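You operate a simulated robot arm through the tools that you are given. There is no shell and no other tool. Be economical: measure what you need, move in short steps, check, and stop when the job is done.

The job below is to be done with a simulated robot arm. You get a single attempt, and the scene is never put back.

TASK
Put the red dish on top of the green pouch.

It is judged by the outcome, as a careful person would: the job done as asked, and still so three seconds after it is handed in. It fails if anything else is knocked over, pushed out of place, dropped, spilled or broken.

THE ROBOT
A 7-joint arm with a two-finger parallel gripper, fixed in place. Base frame: the origin is at the foot of the arm, x ahead of it, y to its left, z up; the work surface is at about z = 0. Readings come in m, rad, newtons and seconds.
With the tool pointing down near the work surface it reaches from about 0.22 to 0.58 m from the base axis. Its first joint turns from -1.152 to 1.152 rad. Payload 2.5 kg.
The TCP is the grasp point between the finger pads, 0.023 m short of the fingertips. In the tool frame z runs along the fingers and y along their closing line. The gripper opens to 0.094 m. The fingers are 0.038 m wide and 0.01 m thick; the gripper's body (0.054 by 0.096 m) begins 0.039 m behind the TCP.
Orientation is that of the tool frame in the base frame, as a unit quaternion [x, y, z, w]. With the fingers straight down and closing along the base's y, the tool's x points along the base's -x, its y along +y and its z along -z.

THE INTERFACE
- The arm moves only by the tool servo_tool. Its arguments are lists of equal length, an entry for each row: "dp": the shift along the tool's x, y, z in m, a list of three; "twist": the turn about the tool's z in rad; "gripper": the finger opening in m, from 0 to 0.094. In form: {"dp": [[dx, dy, dz], ...], "twist": [twist, ...], "gripper": [gripper, ...]}. A call has 1 to 8 rows; each row is the pose to reach, as a shift and turn from the pose commanded when the call began, along the tool's axes at that moment. A row lasts 0.2 s, in which the tool goes at most 0.05 m and 0.15 rad; a call with a longer step from one row to the next is refused whole, and so is a gripper value outside its range. A pose out of reach is approached as far as the arm can. The call stops where the force on the tool passes 40 N (or 10 N more than at its start, if that is more) or the arm is blocked; 0.2 s more then pass. Each finger travels about 0.108 m/s and halts on what it meets, pressing with about 24 N; the grip force reading is that of the motor and also rises with nothing between the fingers. The clock runs only during rows and for 0.2 s after the last one: add rows that repeat a pose to give the fingers time. It gives the time, the measured TCP pose, the force on the tool (base axes), the opening and the grip force at its end, in the units of the frame above (readings bear some noise), and new pictures: "show" is both (left out), scene, wrist or none.
- Cameras (640 x 400 px; columns grow to the right, rows downward): "scene" is fixed at [0.1041, -0.4074, 0.5446]; the picture's right is [0.88, -0.48, 0.00], its down [-0.28, -0.52, -0.80] and it looks along [0.38, 0.71, -0.59] (base axes); focal length 368 px, centre (320, 200). "wrist" rides on the gripper at [0.086, 0.016, -0.075] in the tool frame; the picture's right is [-0.18, 0.98, 0.00], its down [-0.58, -0.11, -0.81] and it looks along [-0.79, -0.15, 0.59] (tool axes); focal length 243 px, centre (320, 200). There is no depth. A picture from a camera that has moved, and an enlarged one, comes with that camera's place and axes in the base frame and with its lens. The place of the scene camera against the robot may be out by one fixed shift of up to 0.012 m in any direction.
- enlarge(camera, box): a new picture of the part [left, top, right, bottom] of that camera's present view, enlarged. The clock stands still meanwhile.
- finish_job(): hands the job in; it is judged then, once.

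Work in short steps. Places have to be worked out from the pictures, the camera data and where the tool is seen: move nearer, look again, correct. Check each grasp and each placing, and mend what went wrong. You have 90 turns and 170 pictures in all, those below and enlarged ones among them. Open the gripper and draw the arm clear of the work before you hand the job in, unless the task says otherwise; then end with one line.

The tools are called after "Request:" as name(argument=value, ...) on one line, values as JSON. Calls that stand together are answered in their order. servo_tool: Moves the arm, as the interface text tells. Its arguments: {"type":"object","properties":{"dp":{"type":"array"},"twist":{"type":"array"},"gripper":{"type":"array"},"show":{"type":"string","enum":["both","scene","wrist","none"]}},"required":["dp","twist","gripper"]} The other tools are called the same way: enlarge (camera, box) takes an enlarged picture of a part of a camera's view; finish_job () hands the job in.

At the start:

```text
t: 0.0
eef_pos: [0.3201, 0.0918, 0.2101]
ee_rot: [0.0, 1.0, 0.0, 0.0]
contact_force: [-0.4, -1.0, 0.5]
opening: 0.094
grasp_force: 0.1
```

scene: 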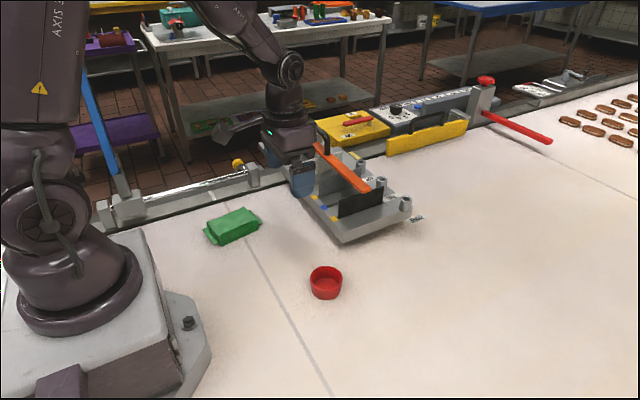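
wrist: 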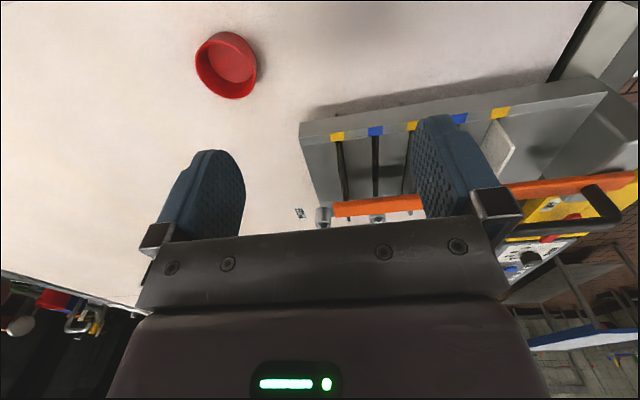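

Both cameras put the dish at about (0.335, -0.01), and the scene view puts the pouch at about (0.225, 0.215). I'll enlarge both for details.

Request:
enlarge(camera="scene", box=[180, 180, 440, 342])

Request:
enlarge(camera="wrist", box=[160, 10, 320, 110])

```text
2.46 times, centred on (310, 261) of scene
camera zoom: at [0.1041, -0.4074, 0.5446], right [0.88, -0.48, 0.0], down [-0.28, -0.52, -0.8], along [0.38, 0.71, -0.59], focal length 906 px, centre (345, 50)
```

zoom: 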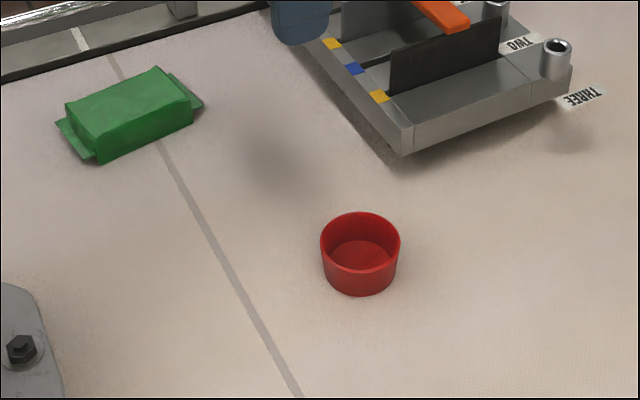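

```text
4.00 times, centred on (240, 60) of wrist
camera zoom: at [0.2336, 0.109, 0.2856], right [0.18, 0.98, 0.0], down [0.58, -0.11, 0.81], along [0.79, -0.15, -0.59], focal length 970 px, centre (640, 760)
```

zoom: 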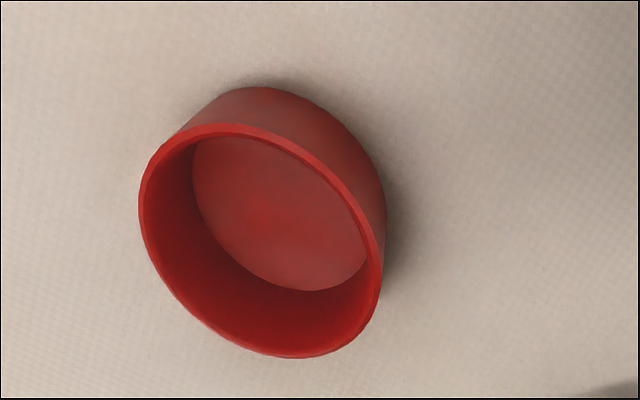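

The dish is round, about 0.058 m across and 0.026 m high, at about (0.337, -0.010). I'll move above it at z≈0.12 with the fingers open.

Request:
servo_tool(dp=[[-0.008, -0.04, 0], [-0.017, -0.08, 0.01], [-0.017, -0.102, 0.05], [-0.017, -0.102, 0.09], [-0.017, -0.102, 0.09]], twist=[0, 0, 0, 0, 0], gripper=[0.094, 0.094, 0.094, 0.094, 0.094])

```text
t: 1.2
eef_pos: [0.3347, -0.0087, 0.1213]
ee_rot: [-0.001, 1.0, 0.0, 0.0]
contact_force: [0.8, -1.3, -0.8]
opening: 0.094
grasp_force: 0.1
camera wrist: at [0.2495, 0.0069, 0.1967], right [0.18, 0.98, 0.0], down [0.58, -0.11, 0.81], along [0.79, -0.15, -0.59], focal length 243 px, centre (320, 200)
```

scene: 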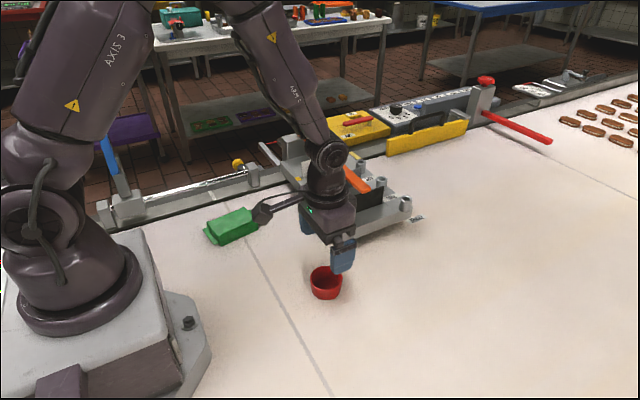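
wrist: 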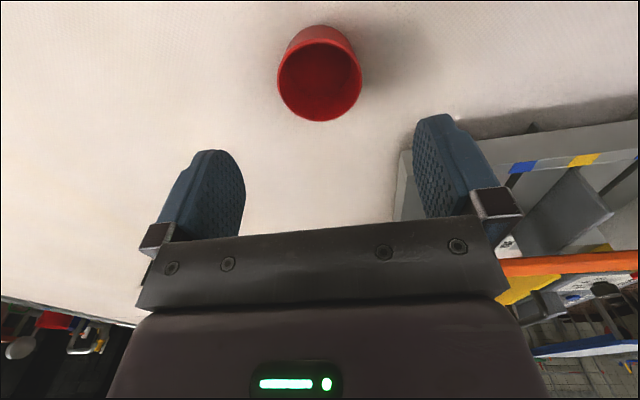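

The rim centre works out at (0.336, -0.010), so the tool is centred. I'll go down to z≈0.030 and then close.

Request:
servo_tool(dp=[[0, 0, 0.035], [0, 0, 0.065], [0, 0, 0.09], [0, 0, 0.09]], twist=[0, 0, 0, 0], gripper=[0.094, 0.094, 0.094, 0.094])

```text
t: 2.2
eef_pos: [0.3376, -0.0102, 0.0315]
ee_rot: [-0.001, 1.0, 0.0, 0.0]
contact_force: [-0.3, 0.2, 1.2]
opening: 0.0942
grasp_force: 0.0
camera wrist: at [0.2511, 0.0064, 0.1061], right [0.18, 0.98, 0.0], down [0.58, -0.11, 0.81], along [0.79, -0.15, -0.59], focal length 243 px, centre (320, 200)
```

scene: 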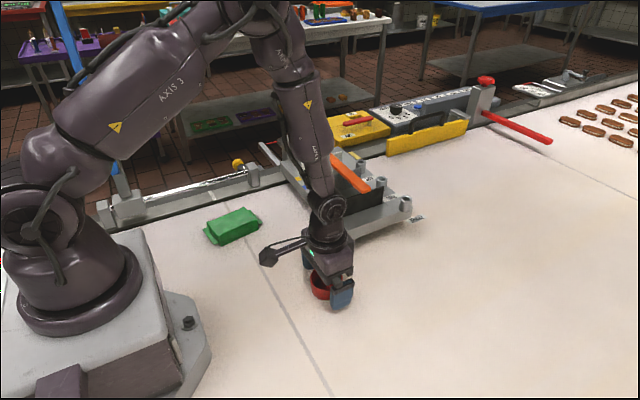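
wrist: 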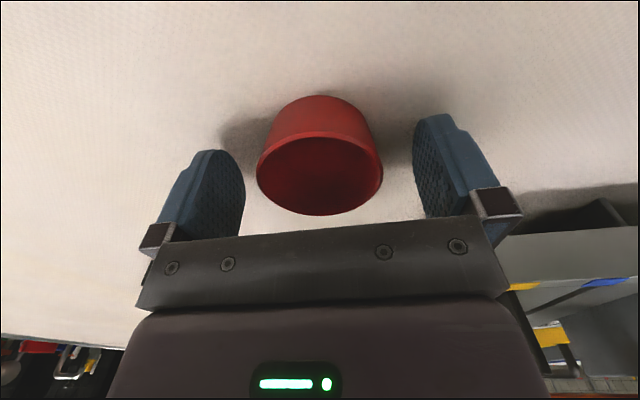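

The dish sits between the fingers with its rim at z≈0.027. Closing now, with time for the fingers to settle.

Request:
servo_tool(dp=[[0, 0, 0], [0, 0, 0], [0, 0, 0]], twist=[0, 0, 0], gripper=[0.06, 0.045, 0.045], show="wrist")

```text
t: 3.0
eef_pos: [0.3381, -0.0082, 0.0309]
ee_rot: [0.0, 1.0, -0.001, 0.0]
contact_force: [-0.4, 0.0, 0.3]
opening: 0.0571
grasp_force: 24.2
camera wrist: at [0.2511, 0.0064, 0.1064], right [0.18, 0.98, 0.0], down [0.58, -0.11, 0.81], along [0.79, -0.15, -0.59], focal length 243 px, centre (320, 200)
```

wrist: 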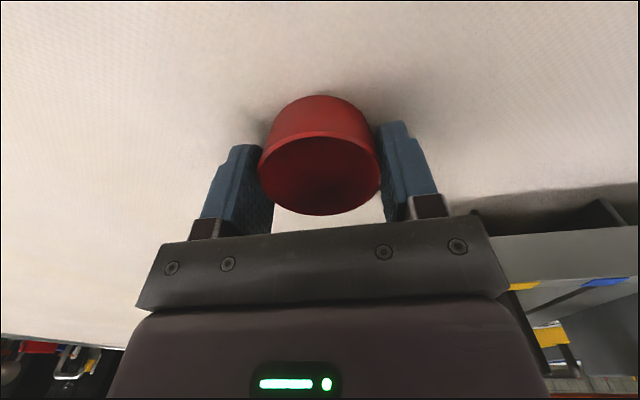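

The grasp is firm: opening 0.057, 24 N. I'll lift straight up to z≈0.15 and check the hold.

Request:
servo_tool(dp=[[0, 0, -0.03], [0, 0, -0.07], [0, 0, -0.11], [0, 0, -0.13]], twist=[0, 0, 0, 0], gripper=[0.045, 0.045, 0.045, 0.045], show="wrist")

```text
t: 4.0
eef_pos: [0.3365, -0.0087, 0.1603]
ee_rot: [0.0, 1.0, 0.0, 0.0]
contact_force: [-0.8, -0.6, -0.1]
opening: 0.0574
grasp_force: 24.2
camera wrist: at [0.2498, 0.0064, 0.2357], right [0.18, 0.98, 0.0], down [0.58, -0.11, 0.81], along [0.79, -0.15, -0.59], focal length 243 px, centre (320, 200)
```

wrist: 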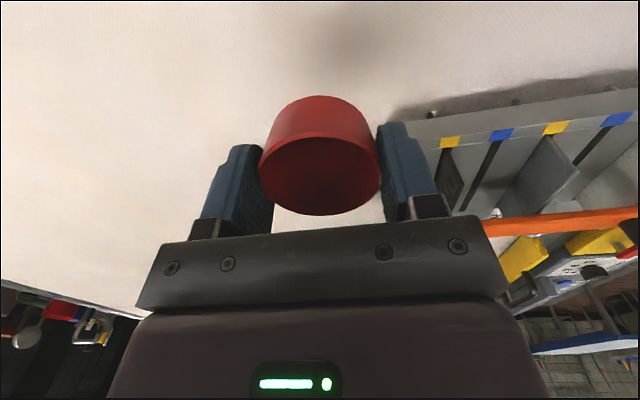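

The dish is held level. I'll carry it to about (0.25, 0.10) at z≈0.16 so the wrist camera can see the pouch.

Request:
servo_tool(dp=[[0.02, 0.025, 0], [0.043, 0.055, 0], [0.065, 0.083, 0], [0.087, 0.11, 0], [0.087, 0.11, 0]], twist=[0, 0, 0, 0, 0], gripper=[0.045, 0.045, 0.045, 0.045, 0.045])

```text
t: 5.2
eef_pos: [0.249, 0.1011, 0.1611]
ee_rot: [0.0, 1.0, -0.001, 0.001]
contact_force: [-0.5, -0.7, -0.7]
opening: 0.0568
grasp_force: 23.4
camera wrist: at [0.1629, 0.1175, 0.2359], right [0.18, 0.98, 0.0], down [0.58, -0.11, 0.81], along [0.79, -0.15, -0.59], focal length 243 px, centre (320, 200)
```

scene: 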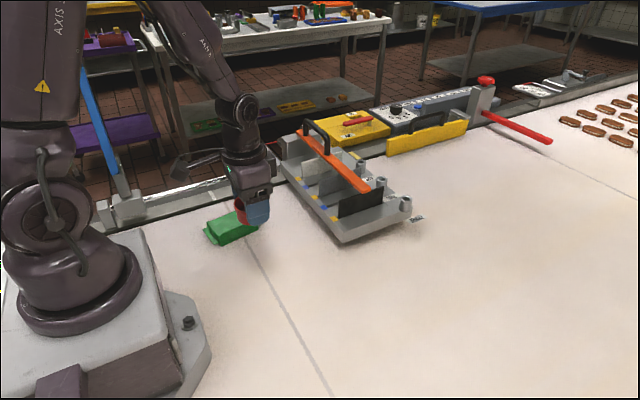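
wrist: 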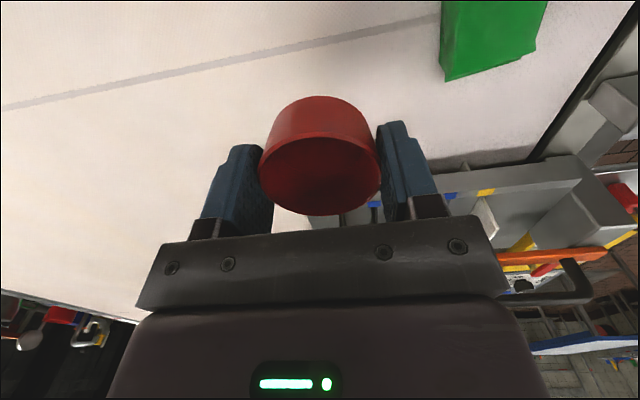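

From both views the pouch body is centred near (0.232, 0.24), about 0.026 m tall, with its long axis roughly along x. I'll hover over it at z≈0.14, turning -0.75 rad so the camera looks radially outward.

Request:
servo_tool(dp=[[0.003, 0.028, 0], [0.007, 0.056, 0], [0.01, 0.084, 0], [0.014, 0.112, 0.01], [0.017, 0.139, 0.02], [0.017, 0.139, 0.02]], twist=[-0.15, -0.3, -0.45, -0.6, -0.75, -0.75], gripper=[0.045, 0.045, 0.045, 0.045, 0.045, 0.045])

```text
t: 6.6
eef_pos: [0.232, 0.2407, 0.1401]
ee_rot: [-0.368, 0.93, 0.0, 0.0]
contact_force: [0.0, 0.1, -0.2]
opening: 0.0572
grasp_force: 23.5
camera wrist: at [0.1583, 0.1931, 0.2151], right [-0.54, 0.84, 0.0], down [0.5, 0.32, 0.81], along [0.68, 0.43, -0.59], focal length 243 px, centre (320, 200)
```

scene: 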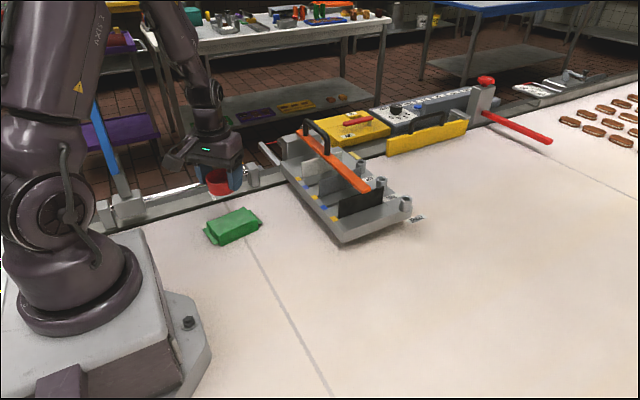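
wrist: 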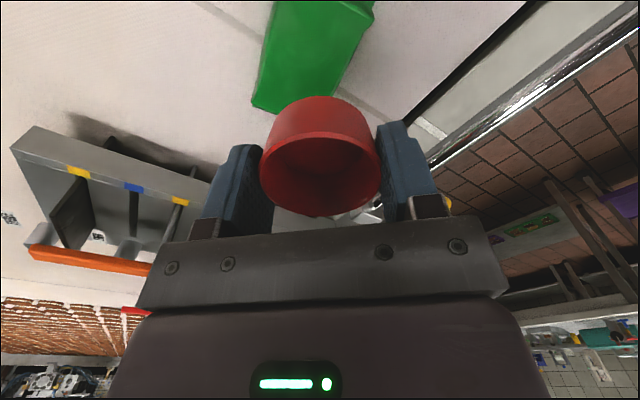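

The pouch shows at the top of the wrist view; I'll enlarge that part to pin down its edges.

Request:
enlarge(camera="wrist", box=[220, 0, 412, 120])

Request:
enlarge(camera="scene", box=[170, 150, 298, 260])

```text
3.33 times, centred on (316, 60) of wrist
camera zoom: at [0.1583, 0.1931, 0.2151], right [-0.54, 0.84, 0.0], down [0.5, 0.32, 0.81], along [0.68, 0.43, -0.59], focal length 809 px, centre (333, 667)
```

zoom: 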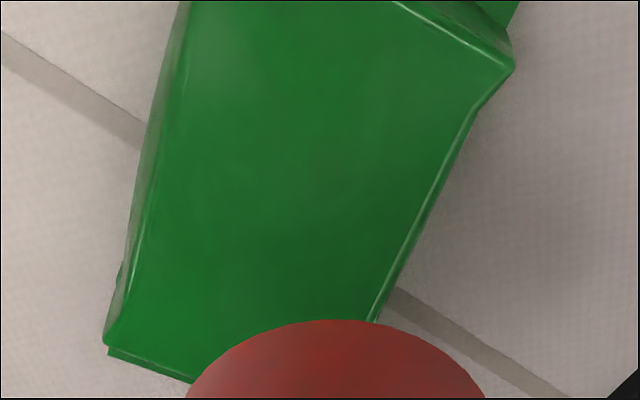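

```text
3.64 times, centred on (234, 205) of scene
camera zoom: at [0.1041, -0.4073, 0.5446], right [0.88, -0.48, 0.0], down [-0.28, -0.52, -0.8], along [0.38, 0.71, -0.59], focal length 1338 px, centre (633, 182)
```

zoom: 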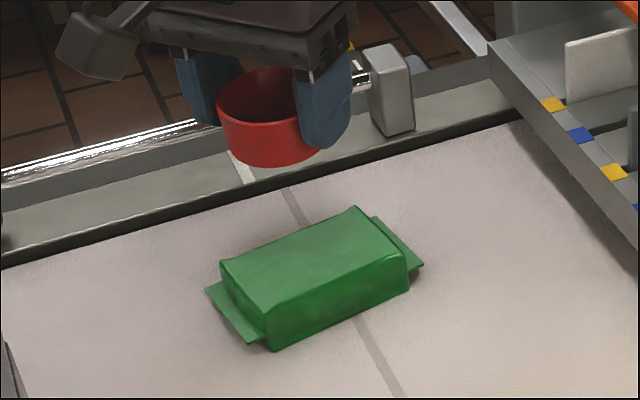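

The top face centres at about (0.237, 0.230) from both cameras, with h≈0.025. I'll correct the position and lower to z≈0.066, leaving about a centimetre of clearance.

Request:
servo_tool(dp=[[0.0035, -0.011, 0], [0.0035, -0.011, 0.03], [0.0035, -0.011, 0.06], [0.0035, -0.011, 0.074], [0.0035, -0.011, 0.074]], twist=[0, 0, 0, 0, 0], gripper=[0.045, 0.045, 0.045, 0.045, 0.045])

Request:
enlarge(camera="scene", box=[170, 150, 298, 260])

```text
t: 7.8
eef_pos: [0.2382, 0.2304, 0.0657]
ee_rot: [-0.366, 0.931, 0.0, 0.0]
contact_force: [-0.2, -0.2, 0.7]
opening: 0.0569
grasp_force: 23.7
camera wrist: at [0.1636, 0.183, 0.1419], right [-0.53, 0.84, 0.0], down [0.5, 0.32, 0.81], along [0.68, 0.43, -0.59], focal length 243 px, centre (320, 200)
```

scene: 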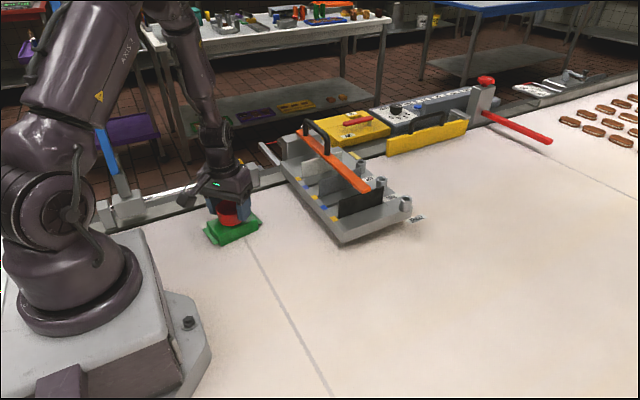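
wrist: 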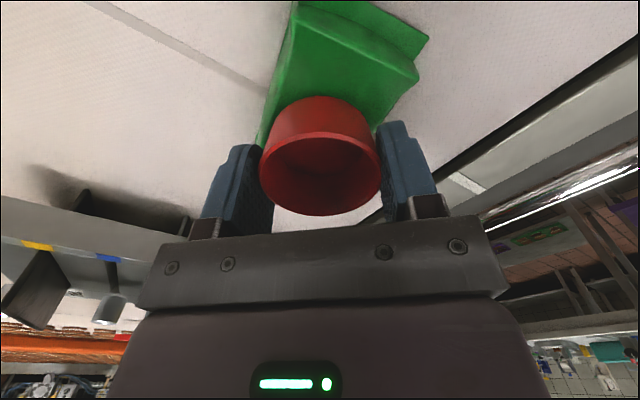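

```text
3.64 times, centred on (234, 205) of scene
camera zoom: at [0.1041, -0.4074, 0.5446], right [0.88, -0.48, 0.0], down [-0.28, -0.52, -0.8], along [0.38, 0.71, -0.59], focal length 1338 px, centre (633, 182)
```

zoom: 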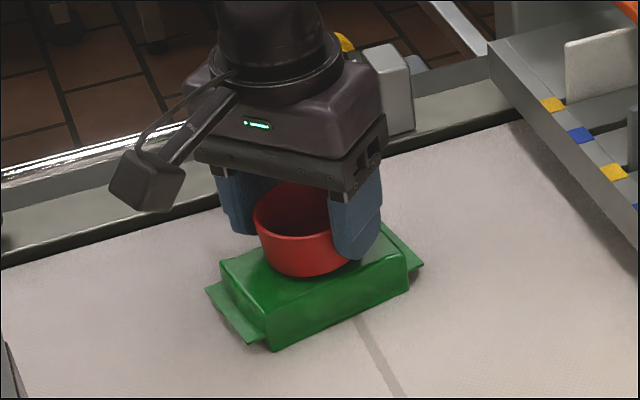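

The dish is centred over the pouch with a small gap left. I'll lower in 2 mm steps while watching the force.

Request:
servo_tool(dp=[[0, 0, 0.002], [0, 0, 0.004], [0, 0, 0.006], [0, 0, 0.006]], twist=[0, 0, 0, 0], gripper=[0.045, 0.045, 0.045, 0.045], show="none")

Request:
enlarge(camera="scene", box=[170, 150, 298, 260])

```text
t: 8.8
eef_pos: [0.2381, 0.229, 0.0611]
ee_rot: [-0.366, 0.931, 0.0, 0.001]
contact_force: [-0.2, -0.1, 1.6]
opening: 0.0566
grasp_force: 23.4
```

```text
3.64 times, centred on (234, 205) of scene
camera zoom: at [0.1041, -0.4074, 0.5446], right [0.88, -0.48, 0.0], down [-0.28, -0.52, -0.8], along [0.38, 0.71, -0.59], focal length 1338 px, centre (633, 182)
```

zoom: 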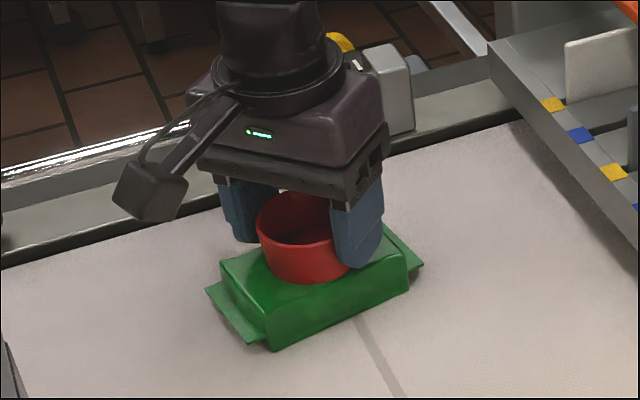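

The force reads 1.6 N, so there may be no contact yet. I'll go on lowering 1 mm at a time, up to 4 mm.

Request:
servo_tool(dp=[[0, 0, 0.001], [0, 0, 0.002], [0, 0, 0.002]], twist=[0, 0, 0], gripper=[0.045, 0.045, 0.045], show="none")

```text
t: 9.6
eef_pos: [0.2392, 0.2286, 0.0576]
ee_rot: [-0.366, 0.931, 0.0, 0.002]
contact_force: [-0.3, -0.9, 15.8]
opening: 0.0559
grasp_force: 24.2
```

The force has jumped to 15.8 N, so the dish is resting on the pouch. I'll ease up 1 mm and open gently to 0.094.

Request:
servo_tool(dp=[[0, 0, -0.001], [0, 0, -0.001], [0, 0, -0.001], [0, 0, -0.001], [0, 0, -0.001], [0, 0, -0.001]], twist=[0, 0, 0, 0, 0, 0], gripper=[0.045, 0.06, 0.066, 0.074, 0.084, 0.084])

Request:
enlarge(camera="scene", box=[170, 150, 298, 260])

```text
t: 11.0
eef_pos: [0.237, 0.2293, 0.0599]
ee_rot: [-0.366, 0.931, -0.001, -0.001]
contact_force: [-0.3, -0.8, 0.2]
opening: 0.0838
grasp_force: 0.1
camera wrist: at [0.1637, 0.1827, 0.1347], right [-0.53, 0.84, 0.0], down [0.5, 0.32, 0.81], along [0.68, 0.43, -0.59], focal length 243 px, centre (320, 200)
```

scene: 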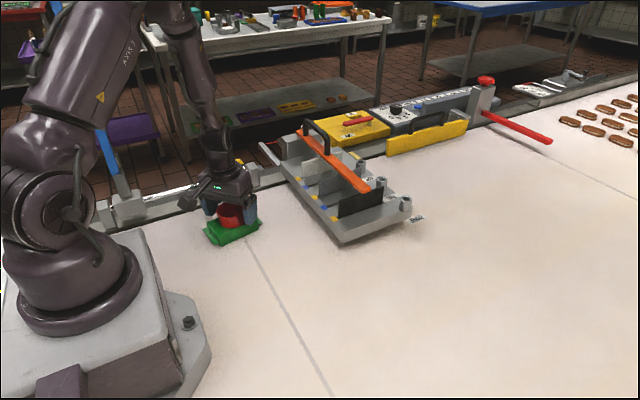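
wrist: 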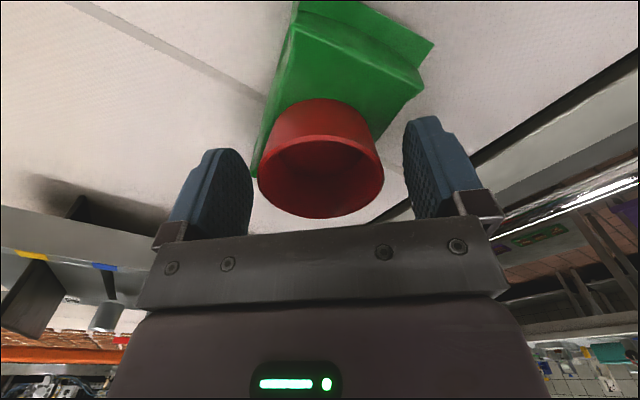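

```text
3.64 times, centred on (234, 205) of scene
camera zoom: at [0.1041, -0.4074, 0.5446], right [0.88, -0.48, 0.0], down [-0.28, -0.52, -0.8], along [0.38, 0.71, -0.59], focal length 1338 px, centre (633, 182)
```

zoom: 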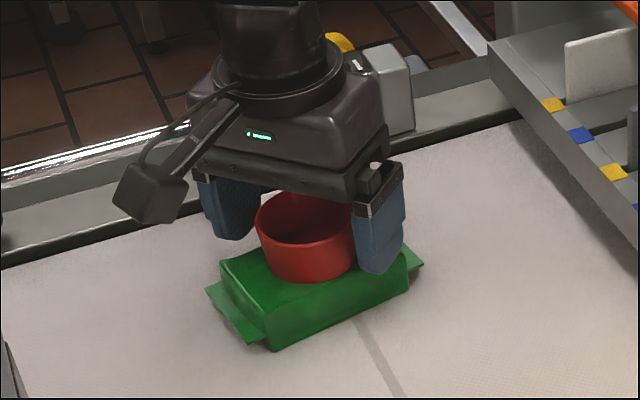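

The dish is released and sits level on the pouch, with both fingers clear of it. I'll retreat straight up.

Request:
servo_tool(dp=[[0, 0, -0.015], [0, 0, -0.04], [0, 0, -0.08], [0, 0, -0.12], [0, 0, -0.15], [0, 0, -0.15]], twist=[0, 0, 0, 0, 0, 0], gripper=[0.084, 0.084, 0.084, 0.084, 0.084, 0.084], show="none")

Request:
enlarge(camera="scene", box=[170, 150, 298, 260])

```text
t: 12.4
eef_pos: [0.2377, 0.2299, 0.2083]
ee_rot: [-0.366, 0.931, 0.0, 0.0]
contact_force: [-1.1, -0.1, -0.1]
opening: 0.0841
grasp_force: 0.1
```

```text
3.64 times, centred on (234, 205) of scene
camera zoom: at [0.1041, -0.4074, 0.5446], right [0.88, -0.48, 0.0], down [-0.28, -0.52, -0.8], along [0.38, 0.71, -0.59], focal length 1338 px, centre (633, 182)
```

zoom: 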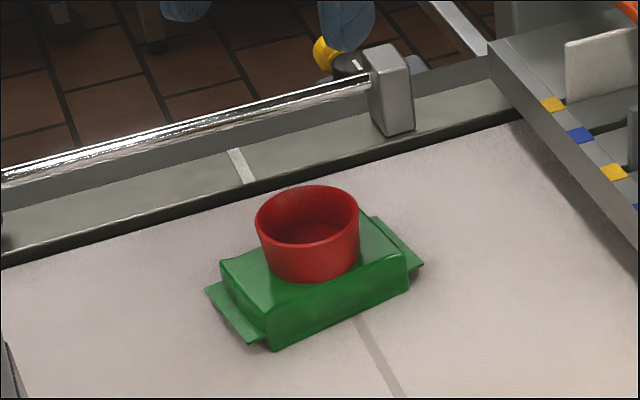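

The dish stands upright on the pouch, the pouch has not moved, and the arm is clear. Handing in.

Request:
finish_job()

```text
The job is handed in.
```

The red dish is resting upright on top of the green pouch, the gripper is open and the arm is clear.
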